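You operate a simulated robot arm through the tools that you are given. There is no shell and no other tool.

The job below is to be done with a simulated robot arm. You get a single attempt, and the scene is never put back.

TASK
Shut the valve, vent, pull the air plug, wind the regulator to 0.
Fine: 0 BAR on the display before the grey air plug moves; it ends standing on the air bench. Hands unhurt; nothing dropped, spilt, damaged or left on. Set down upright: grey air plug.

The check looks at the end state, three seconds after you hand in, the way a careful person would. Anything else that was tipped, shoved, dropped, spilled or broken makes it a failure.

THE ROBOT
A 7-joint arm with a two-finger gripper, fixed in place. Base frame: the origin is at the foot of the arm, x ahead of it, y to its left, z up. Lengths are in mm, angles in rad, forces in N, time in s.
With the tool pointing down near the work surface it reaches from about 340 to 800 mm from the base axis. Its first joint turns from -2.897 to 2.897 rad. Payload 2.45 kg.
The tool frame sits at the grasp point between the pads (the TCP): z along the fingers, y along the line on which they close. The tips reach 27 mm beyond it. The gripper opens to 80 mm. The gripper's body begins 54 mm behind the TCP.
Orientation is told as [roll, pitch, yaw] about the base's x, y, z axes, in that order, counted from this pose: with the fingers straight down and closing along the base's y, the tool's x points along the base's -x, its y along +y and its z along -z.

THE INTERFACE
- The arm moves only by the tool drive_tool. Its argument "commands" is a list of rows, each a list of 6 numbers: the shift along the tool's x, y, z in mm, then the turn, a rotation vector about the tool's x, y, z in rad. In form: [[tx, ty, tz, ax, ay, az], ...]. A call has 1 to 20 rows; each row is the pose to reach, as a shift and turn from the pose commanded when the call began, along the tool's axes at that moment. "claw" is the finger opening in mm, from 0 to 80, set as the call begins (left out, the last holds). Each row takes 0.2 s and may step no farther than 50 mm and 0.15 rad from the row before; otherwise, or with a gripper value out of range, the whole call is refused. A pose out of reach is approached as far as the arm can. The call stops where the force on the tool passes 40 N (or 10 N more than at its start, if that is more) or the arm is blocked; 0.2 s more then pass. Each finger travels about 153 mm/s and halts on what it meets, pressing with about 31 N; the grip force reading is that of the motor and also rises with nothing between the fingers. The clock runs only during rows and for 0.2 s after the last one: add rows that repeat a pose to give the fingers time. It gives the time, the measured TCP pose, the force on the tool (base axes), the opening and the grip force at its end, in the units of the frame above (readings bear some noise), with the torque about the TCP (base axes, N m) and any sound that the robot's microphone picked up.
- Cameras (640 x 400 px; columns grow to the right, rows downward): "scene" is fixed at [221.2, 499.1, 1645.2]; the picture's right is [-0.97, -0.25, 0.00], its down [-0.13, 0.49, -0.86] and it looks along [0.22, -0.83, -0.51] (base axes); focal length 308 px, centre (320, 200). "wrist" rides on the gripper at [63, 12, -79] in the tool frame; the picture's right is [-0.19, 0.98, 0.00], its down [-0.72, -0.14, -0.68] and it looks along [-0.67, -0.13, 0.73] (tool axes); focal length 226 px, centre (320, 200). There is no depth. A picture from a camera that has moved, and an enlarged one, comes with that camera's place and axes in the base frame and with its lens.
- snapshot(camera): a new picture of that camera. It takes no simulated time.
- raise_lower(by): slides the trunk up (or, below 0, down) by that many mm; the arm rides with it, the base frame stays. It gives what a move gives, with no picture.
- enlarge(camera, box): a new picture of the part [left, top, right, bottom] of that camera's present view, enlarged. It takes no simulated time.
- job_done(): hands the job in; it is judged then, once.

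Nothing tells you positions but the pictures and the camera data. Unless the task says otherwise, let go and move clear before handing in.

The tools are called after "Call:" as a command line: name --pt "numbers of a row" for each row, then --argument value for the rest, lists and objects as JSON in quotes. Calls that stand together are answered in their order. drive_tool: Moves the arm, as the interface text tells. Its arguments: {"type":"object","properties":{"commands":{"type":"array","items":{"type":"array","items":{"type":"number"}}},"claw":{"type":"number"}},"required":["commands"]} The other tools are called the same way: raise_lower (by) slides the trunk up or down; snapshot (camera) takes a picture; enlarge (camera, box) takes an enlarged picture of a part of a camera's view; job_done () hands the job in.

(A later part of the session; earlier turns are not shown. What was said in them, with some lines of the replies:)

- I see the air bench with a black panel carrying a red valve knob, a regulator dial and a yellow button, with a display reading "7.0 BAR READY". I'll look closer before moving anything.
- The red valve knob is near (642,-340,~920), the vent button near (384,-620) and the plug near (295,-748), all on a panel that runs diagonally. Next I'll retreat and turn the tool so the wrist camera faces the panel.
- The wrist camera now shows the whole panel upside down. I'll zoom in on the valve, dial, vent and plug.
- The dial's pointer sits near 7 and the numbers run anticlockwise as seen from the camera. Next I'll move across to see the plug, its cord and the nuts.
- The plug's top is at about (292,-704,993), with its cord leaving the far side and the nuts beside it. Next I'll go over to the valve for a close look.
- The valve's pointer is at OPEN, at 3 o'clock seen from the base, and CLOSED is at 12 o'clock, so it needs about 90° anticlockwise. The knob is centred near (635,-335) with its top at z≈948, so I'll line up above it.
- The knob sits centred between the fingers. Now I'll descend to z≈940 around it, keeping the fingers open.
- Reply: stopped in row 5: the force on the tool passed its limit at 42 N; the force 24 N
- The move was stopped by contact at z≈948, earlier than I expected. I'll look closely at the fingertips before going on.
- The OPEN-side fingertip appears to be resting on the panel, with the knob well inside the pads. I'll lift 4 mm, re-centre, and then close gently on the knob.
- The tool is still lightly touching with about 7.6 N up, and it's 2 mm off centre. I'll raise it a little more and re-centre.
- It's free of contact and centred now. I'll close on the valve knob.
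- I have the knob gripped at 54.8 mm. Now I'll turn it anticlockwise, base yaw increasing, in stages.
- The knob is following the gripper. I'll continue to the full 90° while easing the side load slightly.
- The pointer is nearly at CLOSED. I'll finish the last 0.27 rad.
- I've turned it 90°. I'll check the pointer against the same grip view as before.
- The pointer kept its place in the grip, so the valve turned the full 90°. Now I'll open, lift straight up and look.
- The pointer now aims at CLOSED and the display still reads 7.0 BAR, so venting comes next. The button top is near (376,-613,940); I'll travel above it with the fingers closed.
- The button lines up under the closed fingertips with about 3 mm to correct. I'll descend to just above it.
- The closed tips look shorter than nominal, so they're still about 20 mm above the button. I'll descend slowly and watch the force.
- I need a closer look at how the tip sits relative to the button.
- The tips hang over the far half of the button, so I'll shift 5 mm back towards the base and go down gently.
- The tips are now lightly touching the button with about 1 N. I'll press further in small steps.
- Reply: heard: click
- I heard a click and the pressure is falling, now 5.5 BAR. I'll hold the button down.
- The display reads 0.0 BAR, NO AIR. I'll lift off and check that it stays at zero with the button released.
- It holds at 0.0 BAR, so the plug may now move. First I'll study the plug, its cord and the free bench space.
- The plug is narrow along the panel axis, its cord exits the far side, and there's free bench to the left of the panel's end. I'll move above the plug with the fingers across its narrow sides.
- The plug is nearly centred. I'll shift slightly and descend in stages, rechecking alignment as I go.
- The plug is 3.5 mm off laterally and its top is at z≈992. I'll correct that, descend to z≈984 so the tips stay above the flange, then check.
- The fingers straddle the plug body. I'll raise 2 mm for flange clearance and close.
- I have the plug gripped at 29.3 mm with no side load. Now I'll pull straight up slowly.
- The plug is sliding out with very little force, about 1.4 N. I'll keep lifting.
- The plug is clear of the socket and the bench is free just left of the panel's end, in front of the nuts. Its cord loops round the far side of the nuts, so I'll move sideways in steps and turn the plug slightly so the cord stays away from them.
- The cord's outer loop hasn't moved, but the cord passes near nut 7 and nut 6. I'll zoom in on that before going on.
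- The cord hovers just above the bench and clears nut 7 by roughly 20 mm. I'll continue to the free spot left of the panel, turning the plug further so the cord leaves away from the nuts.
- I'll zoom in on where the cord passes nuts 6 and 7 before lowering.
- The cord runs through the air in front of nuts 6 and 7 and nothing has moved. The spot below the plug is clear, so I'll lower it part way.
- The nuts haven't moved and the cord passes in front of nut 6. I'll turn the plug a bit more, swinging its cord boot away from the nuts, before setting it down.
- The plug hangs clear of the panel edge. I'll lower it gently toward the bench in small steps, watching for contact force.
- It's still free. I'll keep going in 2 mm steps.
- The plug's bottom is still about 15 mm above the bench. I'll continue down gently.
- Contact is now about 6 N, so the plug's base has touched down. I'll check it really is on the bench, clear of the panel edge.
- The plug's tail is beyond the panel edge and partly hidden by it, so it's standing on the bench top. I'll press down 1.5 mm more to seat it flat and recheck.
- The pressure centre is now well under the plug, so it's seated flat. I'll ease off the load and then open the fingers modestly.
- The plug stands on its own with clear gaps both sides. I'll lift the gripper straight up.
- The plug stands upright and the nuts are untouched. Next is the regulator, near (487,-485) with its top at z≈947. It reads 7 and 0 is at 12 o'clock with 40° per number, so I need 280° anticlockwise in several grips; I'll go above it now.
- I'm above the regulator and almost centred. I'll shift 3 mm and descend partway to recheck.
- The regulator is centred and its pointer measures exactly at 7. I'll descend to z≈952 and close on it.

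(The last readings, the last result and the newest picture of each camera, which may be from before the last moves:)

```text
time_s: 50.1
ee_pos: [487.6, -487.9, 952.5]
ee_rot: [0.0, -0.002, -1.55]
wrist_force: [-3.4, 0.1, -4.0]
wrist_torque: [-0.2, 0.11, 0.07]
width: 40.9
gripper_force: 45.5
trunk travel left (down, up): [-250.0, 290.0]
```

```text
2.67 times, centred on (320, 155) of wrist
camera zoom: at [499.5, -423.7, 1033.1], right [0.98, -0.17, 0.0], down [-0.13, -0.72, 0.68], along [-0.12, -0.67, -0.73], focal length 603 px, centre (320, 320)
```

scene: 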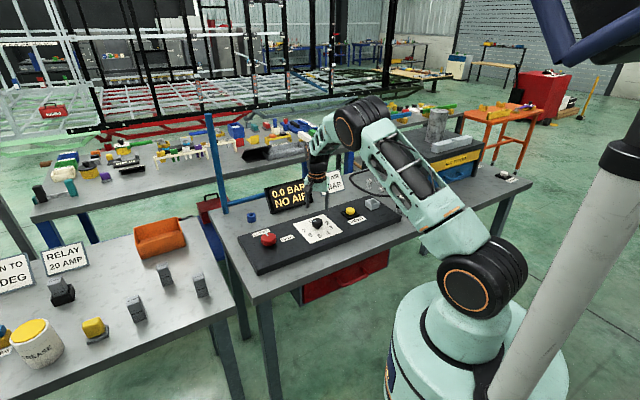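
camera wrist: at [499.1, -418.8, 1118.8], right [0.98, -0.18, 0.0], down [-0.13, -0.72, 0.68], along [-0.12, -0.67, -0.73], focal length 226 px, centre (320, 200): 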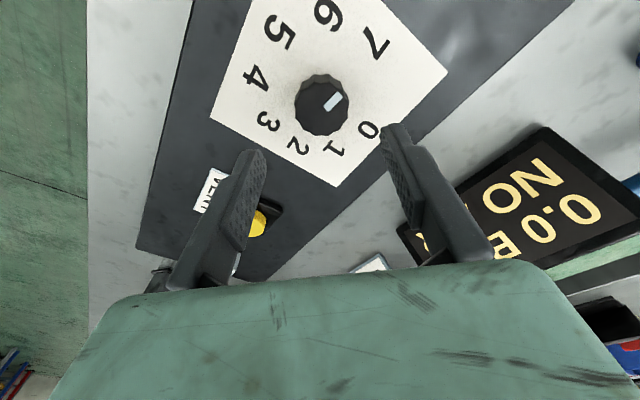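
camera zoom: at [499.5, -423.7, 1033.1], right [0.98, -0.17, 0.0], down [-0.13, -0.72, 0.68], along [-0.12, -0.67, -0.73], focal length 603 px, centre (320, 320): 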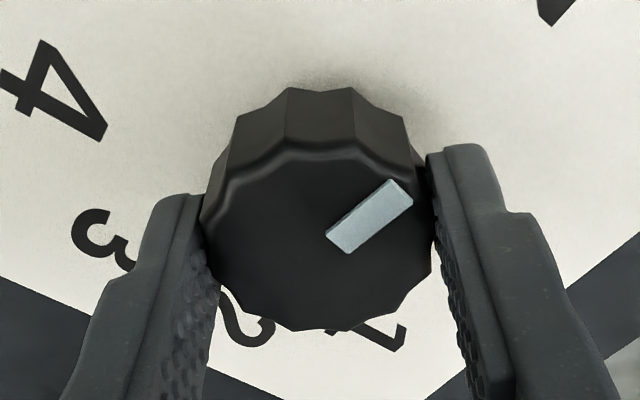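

It's gripped at 40.9 mm. I'll turn the regulator anticlockwise, checking the side load partway.

Call:
drive_tool --pt "0 0 0 0 0 -0.1" --pt "0 0 0 0 0 -0.2" --pt "0 0 0 0 0 -0.3" --pt "0 0 0 0 0 -0.4" --pt "0 0 0 0 0 -0.5" --pt "0 0 0 0 0 -0.6"

Call:
snapshot --camera "wrist"

```text
time_s: 51.5
ee_pos: [488.3, -487.0, 953.2]
ee_rot: [-0.002, -0.004, -0.949]
wrist_force: [-7.2, 7.3, 4.1]
wrist_torque: [0.83, 0.46, 0.04]
width: 41.2
gripper_force: 45.6
trunk travel left (down, up): [-250.0, 290.0]
```

```text
taken
camera wrist: at [461.6, -428.4, 1033.1], right [0.91, 0.41, 0.0], down [0.3, -0.66, 0.68], along [0.28, -0.62, -0.73], focal length 226 px, centre (320, 200)
```

wrist: 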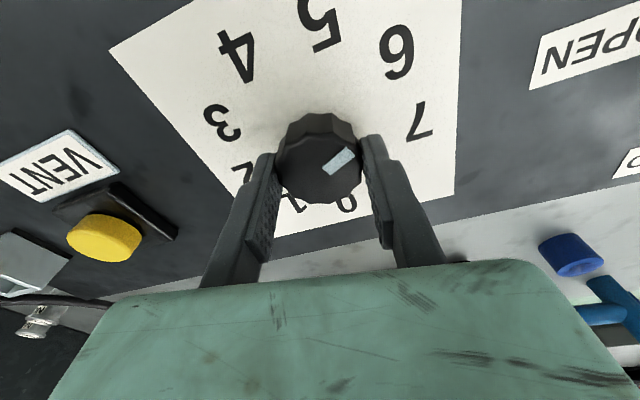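

The knob follows the grip. I'll continue this turn with a small offset to ease the side load.

Call:
drive_tool --pt "1 0 0 0 0 -0.1" --pt "1 0 0 0 0 -0.2" --pt "1 0 0 0 0 -0.3" --pt "1 0 0 0 0 -0.4" --pt "1 0 0 0 0 -0.5" --pt "1 0 0 0 0 -0.6" --pt "1 0 0 0 0 -0.7" --pt "1 0 0 0 0 -0.8" --pt "1 0 0 0 0 -0.9" --pt "1 0 0 0 0 -1.03" --pt "1 0 0 0 0 -1.03"

Call:
snapshot --camera "wrist"

```text
time_s: 54.0
ee_pos: [488.1, -487.5, 953.3]
ee_rot: [-0.006, 0.001, 0.082]
wrist_force: [2.8, -0.6, 2.3]
wrist_torque: [0.09, -0.21, 0.0]
width: 41.0
gripper_force: 44.8
trunk travel left (down, up): [-250.0, 290.0]
```

```text
taken
camera wrist: at [424.3, -479.6, 1033.2], right [0.11, 0.99, 0.0], down [0.73, -0.08, 0.68], along [0.68, -0.08, -0.73], focal length 226 px, centre (320, 200)
```

wrist: 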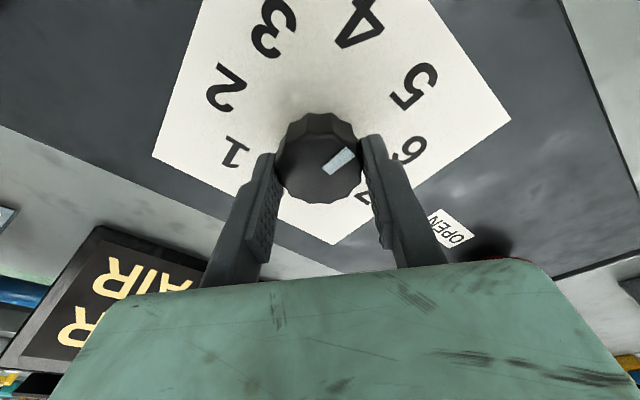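

The first turn of 93° is done. I'll open, swing back without moving the knob, and re-grip.

Call:
drive_tool --pt "0 0 0 0 0 0" --pt "0 0 0 0 0 0" --pt "0 0 0 0 0 0.136" --pt "0 0 0 0 0 0.272" --pt "0 0 0 0 0 0.408" --pt "0 0 0 0 0 0.544" --pt "0 0 0 0 0 0.68" --pt "0 0 0 0 0 0.816" --pt "0 0 0 0 0 0.952" --pt "0 0 0 0 0 1.088" --pt "0 0 0 0 0 1.224" --pt "0 0 0 0 0 1.36" --pt "0 0 0 0 0 1.496" --pt "0 0 0 0 0 1.63" --pt "0 0 0 0 0 1.63" --claw 62

Call:
enlarge --camera "wrist" --box '[200, 80, 440, 230]'

```text
time_s: 57.1
ee_pos: [488.7, -488.0, 951.5]
ee_rot: [0.0, -0.004, -1.553]
wrist_force: [-0.2, -0.2, -0.7]
wrist_torque: [0.01, 0.02, 0.0]
width: 61.9
gripper_force: 0.0
trunk travel left (down, up): [-250.0, 290.0]
```

```text
2.67 times, centred on (320, 155) of wrist
camera zoom: at [499.8, -423.5, 1031.8], right [0.98, -0.17, 0.0], down [-0.13, -0.72, 0.68], along [-0.12, -0.67, -0.73], focal length 603 px, centre (320, 320)
```

zoom: 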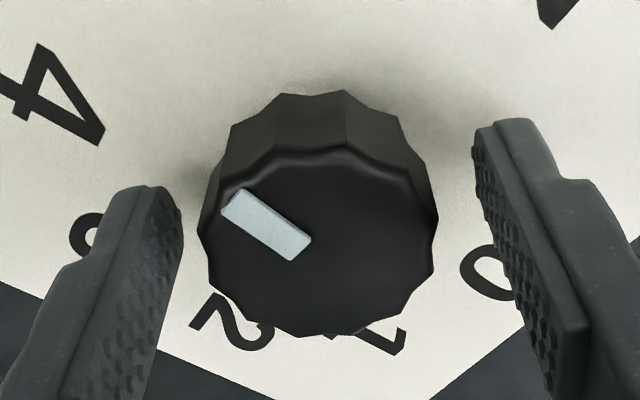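

The pointer stayed put at about 4.7 on the dial, exactly as expected, with 186.5° left. I'll re-grip and make the second turn.

Call:
drive_tool --pt "0 0 0 0 0 0" --pt "0 0 0 0 0 0" --pt "0 0 0 0 0 0" --claw 30

Call:
drive_tool --pt "0 0 0 0 0 -0.1" --pt "0 0 0 0 0 -0.2" --pt "0 0 0 0 0 -0.3" --pt "0 0 0 0 0 -0.4" --pt "0 0 0 0 0 -0.5" --pt "0 0 0 0 0 -0.6" --pt "0 0 0 0 0 -0.7" --pt "0 0 0 0 0 -0.8" --pt "0 0 0 0 0 -0.9" --pt "0 0 0 0 0 -1.0" --pt "0 0 0 0 0 -1.1" --pt "0 0 0 0 0 -1.2" --pt "0 0 0 0 0 -1.3" --pt "0 0 0 0 0 -1.4" --pt "0 0 0 0 0 -1.5" --pt "0 0 0 0 0 -1.63" --pt "0 0 0 0 0 -1.63"

Call:
snapshot --camera "wrist"

```text
time_s: 58.0
ee_pos: [488.1, -488.7, 951.2]
ee_rot: [0.0, -0.004, -1.552]
wrist_force: [-1.4, 2.1, -1.4]
wrist_torque: [-0.04, 0.07, 0.01]
width: 41.1
gripper_force: 44.9
trunk travel left (down, up): [-250.0, 290.0]
```

```text
time_s: 61.5
ee_pos: [487.6, -486.6, 951.6]
ee_rot: [-0.003, 0.0, 0.08]
wrist_force: [-1.2, 4.9, -13.8]
wrist_torque: [0.19, -0.62, -0.01]
width: 41.4
gripper_force: 44.9
trunk travel left (down, up): [-250.0, 290.0]
```

```text
taken
camera wrist: at [424.2, -479.8, 1032.1], right [0.11, 0.99, 0.0], down [0.73, -0.08, 0.68], along [0.68, -0.08, -0.73], focal length 226 px, centre (320, 200)
```

wrist: 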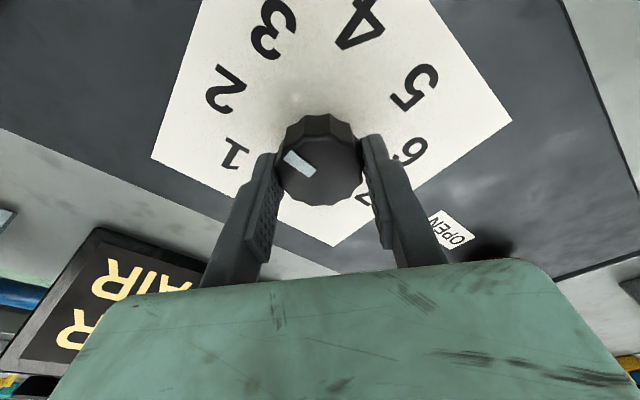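

The second turn is done and the pointer is just past 2. I'll swing back for the last turn.

Call:
drive_tool --pt "0 0 0 0 0 0" --pt "0 0 0 0 0 0" --pt "0 0 0 0 0 0.136" --pt "0 0 0 0 0 0.272" --pt "0 0 0 0 0 0.408" --pt "0 0 0 0 0 0.544" --pt "0 0 0 0 0 0.68" --pt "0 0 0 0 0 0.816" --pt "0 0 0 0 0 0.952" --pt "0 0 0 0 0 1.088" --pt "0 0 0 0 0 1.224" --pt "0 0 0 0 0 1.36" --pt "0 0 0 0 0 1.496" --pt "0 0 0 0 0 1.63" --pt "0 0 0 0 0 1.63" --claw 62

Call:
enlarge --camera "wrist" --box '[200, 80, 440, 230]'

```text
time_s: 64.8
ee_pos: [488.1, -487.3, 953.2]
ee_rot: [-0.001, -0.003, -1.552]
wrist_force: [-0.5, 0.3, 0.2]
wrist_torque: [0.01, -0.02, 0.0]
width: 62.2
gripper_force: 0.0
trunk travel left (down, up): [-250.0, 290.0]
```

```text
2.67 times, centred on (320, 155) of wrist
camera zoom: at [500.2, -423.0, 1033.1], right [0.98, -0.17, 0.0], down [-0.13, -0.72, 0.68], along [-0.12, -0.67, -0.73], focal length 603 px, centre (320, 320)
```

zoom: 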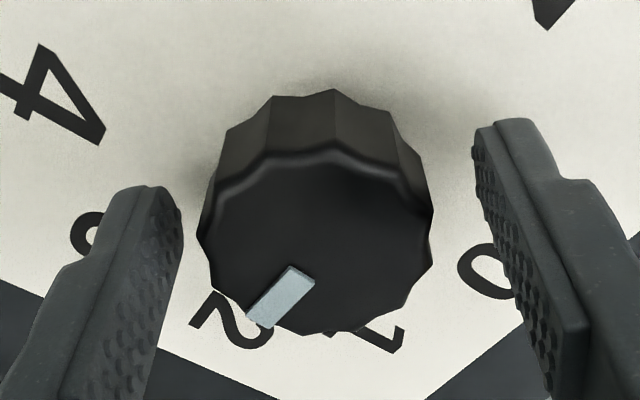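

About 92° remain. I'll re-grip and turn 1.6 rad, then check the fine pointing against the 0.

Call:
drive_tool --pt "0 0 0 0 0 0" --pt "0 0 0 0 0 0" --pt "0 0 0 0 0 0" --claw 30

Call:
drive_tool --pt "0 0 0 0 0 -0.1" --pt "0 0 0 0 0 -0.2" --pt "0 0 0 0 0 -0.3" --pt "0 0 0 0 0 -0.4" --pt "0 0 0 0 0 -0.5" --pt "0 0 0 0 0 -0.6" --pt "0 0 0 0 0 -0.7" --pt "0 0 0 0 0 -0.8" --pt "0 0 0 0 0 -0.9" --pt "0 0 0 0 0 -1.0" --pt "0 0 0 0 0 -1.1" --pt "0 0 0 0 0 -1.2" --pt "0 0 0 0 0 -1.3" --pt "0 0 0 0 0 -1.4" --pt "0 0 0 0 0 -1.5" --pt "0 0 0 0 0 -1.58" --pt "0 0 0 0 0 -1.58"

Call:
snapshot --camera "wrist"

Call:
enlarge --camera "wrist" --box '[200, 80, 440, 260]'

```text
time_s: 65.5
ee_pos: [487.4, -487.6, 952.6]
ee_rot: [0.001, -0.004, -1.55]
wrist_force: [-4.6, 1.1, -4.4]
wrist_torque: [-0.06, 0.18, -0.01]
width: 41.0
gripper_force: 44.7
trunk travel left (down, up): [-250.0, 290.0]
```

```text
time_s: 69.2
ee_pos: [487.9, -487.6, 952.1]
ee_rot: [-0.004, -0.001, 0.033]
wrist_force: [-3.4, -4.0, 3.9]
wrist_torque: [-0.16, -0.19, 0.02]
width: 41.3
gripper_force: 45.2
trunk travel left (down, up): [-250.0, 290.0]
```

```text
taken
camera wrist: at [424.1, -476.4, 1032.8], right [0.16, 0.99, 0.0], down [0.72, -0.12, 0.68], along [0.67, -0.11, -0.73], focal length 226 px, centre (320, 200)
```

wrist: 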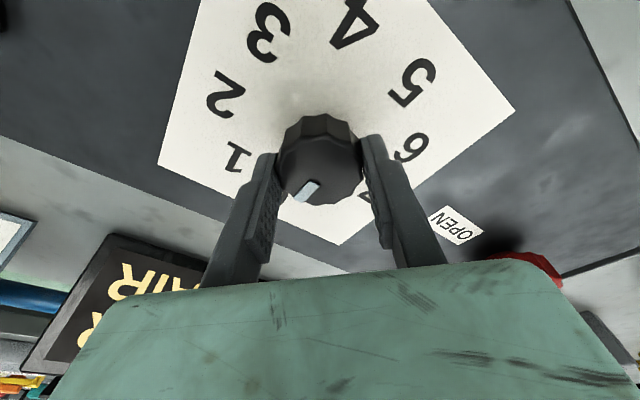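

```text
2.22 times, centred on (320, 170) of wrist
camera zoom: at [424.1, -476.4, 1032.8], right [0.16, 0.99, 0.0], down [0.72, -0.12, 0.68], along [0.67, -0.11, -0.73], focal length 502 px, centre (320, 267)
```

zoom: 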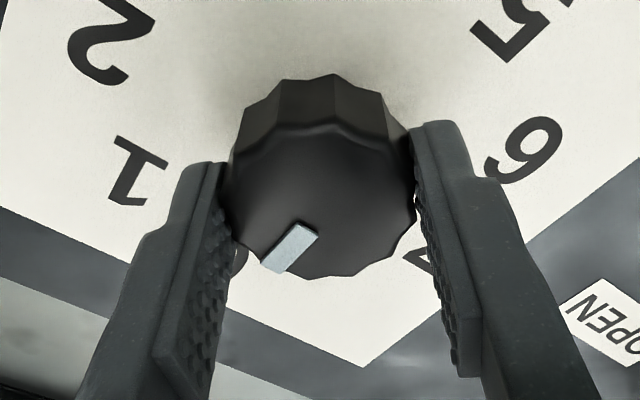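

The pointer is within about 2° of 0. I'll add the last 0.037 rad.

Call:
drive_tool --pt "0 0 0 0 0 -0.02" --pt "0 0 0 0 0 -0.037" --pt "0 0 0 0 0 -0.037" --pt "0 0 0 0 0 -0.037"

Call:
drive_tool --pt "0 0 0 0 0 0" --pt "0 0 0 0 0 0" --pt "0 0 -15 0 0 0" --pt "0 0 -40 0 0 0" --pt "0 0 -80 0 0 0" --pt "0 0 -80 0 0 0" --claw 70

Call:
enlarge --camera "wrist" --box '[220, 40, 420, 190]'

Call:
enlarge --camera "scene" --box '[290, 200, 350, 245]'

```text
time_s: 70.2
ee_pos: [487.6, -487.6, 953.8]
ee_rot: [-0.003, -0.001, 0.065]
wrist_force: [-1.5, -4.9, 4.9]
wrist_torque: [-0.15, -0.12, 0.01]
width: 41.1
gripper_force: 44.6
trunk travel left (down, up): [-250.0, 290.0]
```

```text
time_s: 71.5
ee_pos: [486.9, -486.0, 1033.6]
ee_rot: [-0.004, 0.001, 0.067]
wrist_force: [-0.1, 0.2, 0.0]
wrist_torque: [-0.02, 0.03, -0.02]
width: 70.2
gripper_force: 0.1
trunk travel left (down, up): [-250.0, 290.0]
```

```text
2.67 times, centred on (320, 115) of wrist
camera zoom: at [423.6, -477.1, 1113.1], right [0.13, 0.99, 0.0], down [0.73, -0.09, 0.68], along [0.68, -0.09, -0.73], focal length 603 px, centre (320, 427)
```

zoom: 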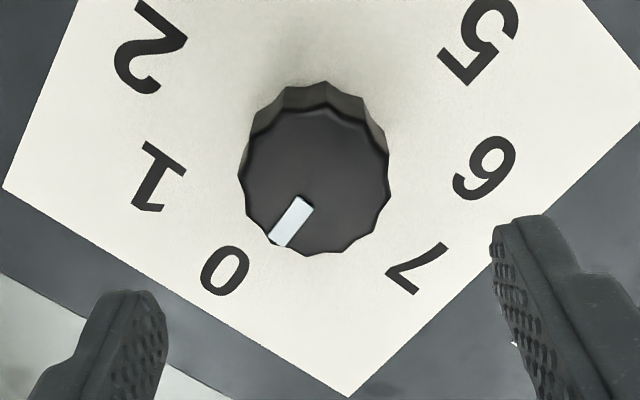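

```text
8.89 times, centred on (320, 222) of scene
camera zoom: at [221.2, 499.1, 1645.2], right [-0.97, -0.25, 0.0], down [-0.13, 0.49, -0.86], along [0.22, -0.83, -0.51], focal length 2738 px, centre (320, 0)
```

zoom: 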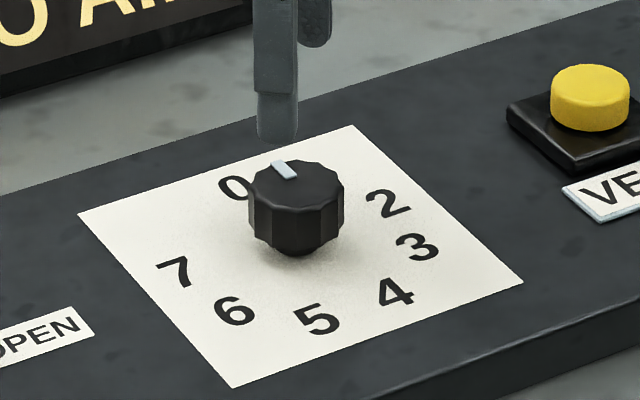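

The pointer looks to be on 0. For a precise check I'll turn the camera so that 0 lies straight down its picture.

Call:
drive_tool --pt "0 0 0 0 0 0.13" --pt "0 0 0 0 0 0.26" --pt "0 0 0 0 0 0.39" --pt "0 0 0 0 0 0.52" --pt "0 0 0 0 0 0.662" --pt "0 0 0 0 0 0.662"

Call:
enlarge --camera "wrist" --box '[240, 50, 400, 170]'

```text
time_s: 73.0
ee_pos: [487.3, -486.2, 1033.3]
ee_rot: [-0.003, -0.004, -0.597]
wrist_force: [0.3, 0.2, -0.6]
wrist_torque: [-0.04, 0.05, 0.0]
width: 70.1
gripper_force: 0.1
trunk travel left (down, up): [-250.0, 290.0]
```

```text
3.33 times, centred on (320, 110) of wrist
camera zoom: at [442.6, -439.5, 1113.3], right [0.71, 0.7, 0.0], down [0.51, -0.52, 0.68], along [0.48, -0.49, -0.73], focal length 754 px, centre (320, 500)
```

zoom: 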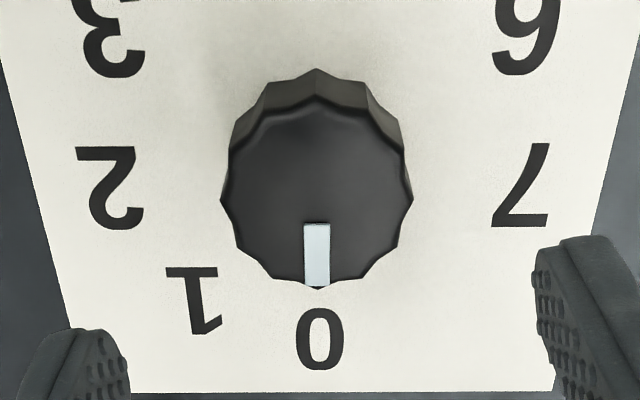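

The pointer lies exactly in line with 0. Now I'll retreat up and clear, then do a final check of everything.

Call:
drive_tool --pt "10 0 -40 0 0 0" --pt "25 0 -80 0 0 0" --pt "50 5 -115 0 0 0" --pt "80 15 -150 0 0 0" --pt "115 25 -180 0 0 0" --pt "150 35 -200 0 0 0" --pt "185 45 -215 0 0 0" --pt "185 45 -215 0 0 0"

Call:
snapshot --camera "scene"

Call:
enlarge --camera "scene" --box '[225, 160, 345, 260]'

Call:
enlarge --camera "scene" --box '[330, 150, 430, 225]'

Call:
snapshot --camera "wrist"

```text
time_s: 74.8
ee_pos: [362.6, -345.0, 1246.8]
ee_rot: [-0.005, -0.002, -0.595]
wrist_force: [0.4, -0.7, 0.2]
wrist_torque: [0.01, 0.01, -0.01]
width: 70.1
gripper_force: 0.0
trunk travel left (down, up): [-250.0, 290.0]
```

```text
taken
```

scene: 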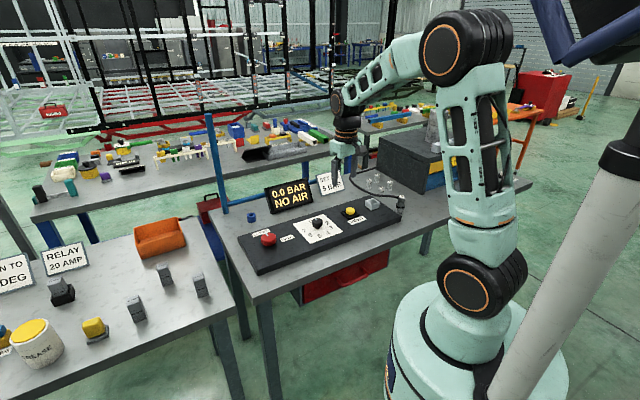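

```text
4.00 times, centred on (285, 210) of scene
camera zoom: at [221.2, 499.1, 1645.2], right [-0.97, -0.25, 0.0], down [-0.13, 0.49, -0.86], along [0.22, -0.83, -0.51], focal length 1232 px, centre (460, 160)
```

zoom: 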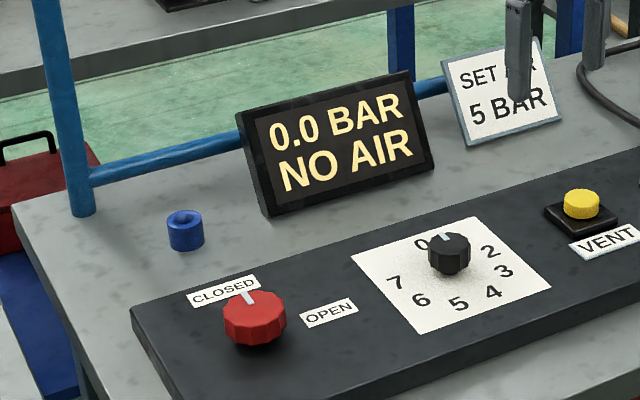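

```text
5.33 times, centred on (380, 188) of scene
camera zoom: at [221.2, 499.1, 1645.2], right [-0.97, -0.25, 0.0], down [-0.13, 0.49, -0.86], along [0.22, -0.83, -0.51], focal length 1643 px, centre (0, 267)
```

zoom: 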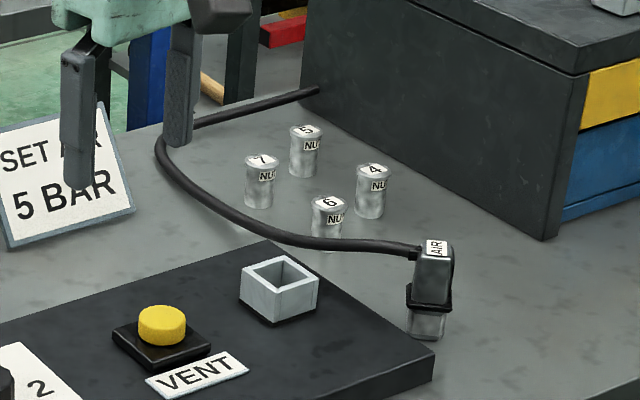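

```text
taken
camera wrist: at [317.0, -298.2, 1326.8], right [0.71, 0.7, 0.0], down [0.52, -0.52, 0.68], along [0.48, -0.49, -0.73], focal length 226 px, centre (320, 200)
```

wrist: 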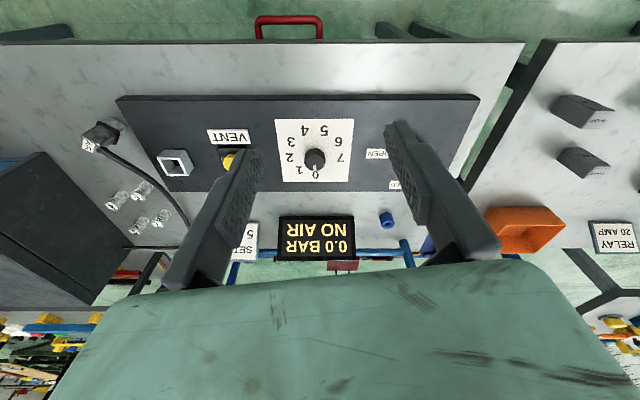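

The valve is at CLOSED, the display reads 0.0 BAR and the regulator is on 0. One last zoom on the plug to confirm it's upright and not leaning.

Call:
enlarge --camera "scene" --box '[388, 185, 428, 220]'

Call:
enlarge --camera "wrist" --box '[60, 90, 220, 210]'

```text
11.43 times, centred on (408, 202) of scene
camera zoom: at [221.2, 499.1, 1645.2], right [-0.97, -0.25, 0.0], down [-0.13, 0.49, -0.86], along [0.22, -0.83, -0.51], focal length 3521 px, centre (-686, 171)
```

zoom: 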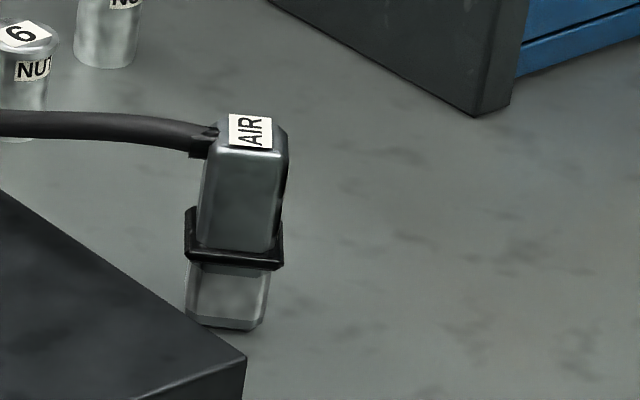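

```text
3.33 times, centred on (140, 150) of wrist
camera zoom: at [317.0, -298.2, 1326.8], right [0.71, 0.7, 0.0], down [0.52, -0.52, 0.68], along [0.48, -0.49, -0.73], focal length 754 px, centre (920, 367)
```

zoom: 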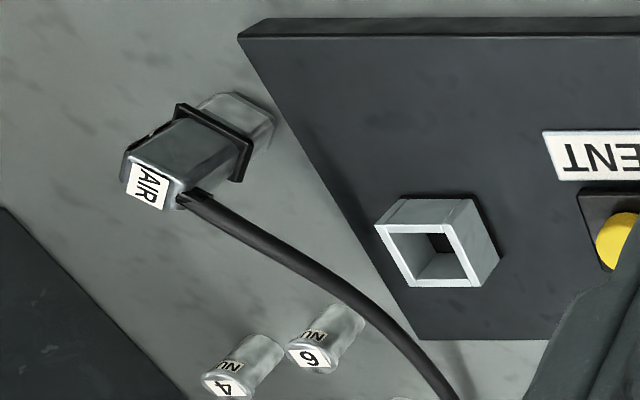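

The grey plug stands upright on the bench beside the panel, free of the gripper. The nuts and cord are undisturbed, the valve is CLOSED, the display reads 0.0 BAR, the regulator is at 0 and the arm is clear, so I'm handing in.

Call:
job_done

```text
The job is handed in.
```

The job is handed in, and the last pictures before that showed everything as asked:

- **Valve:** turned from OPEN to CLOSED, with the pointer aimed at the label.
- **Vent:** held down until the display dropped from 7.0 to 0.0 BAR / NO AIR. It stayed at zero after release, before I touched the plug.
- **Air plug:** pulled straight up and set down upright on the bench surface, just left of the panel. It stands free with its cord attached, close to the panel edge but not touching it.
- **Regulator:** wound from 7 back to 0, with the pointer lined up on the 0.

**Contact:** while I was reaching for the valve, a fingertip pressed on the panel and the arm stopped at 42 N. I saw no mark and nothing moved.

The nuts and signs looked undisturbed, and the arm is up and clear of the bench.
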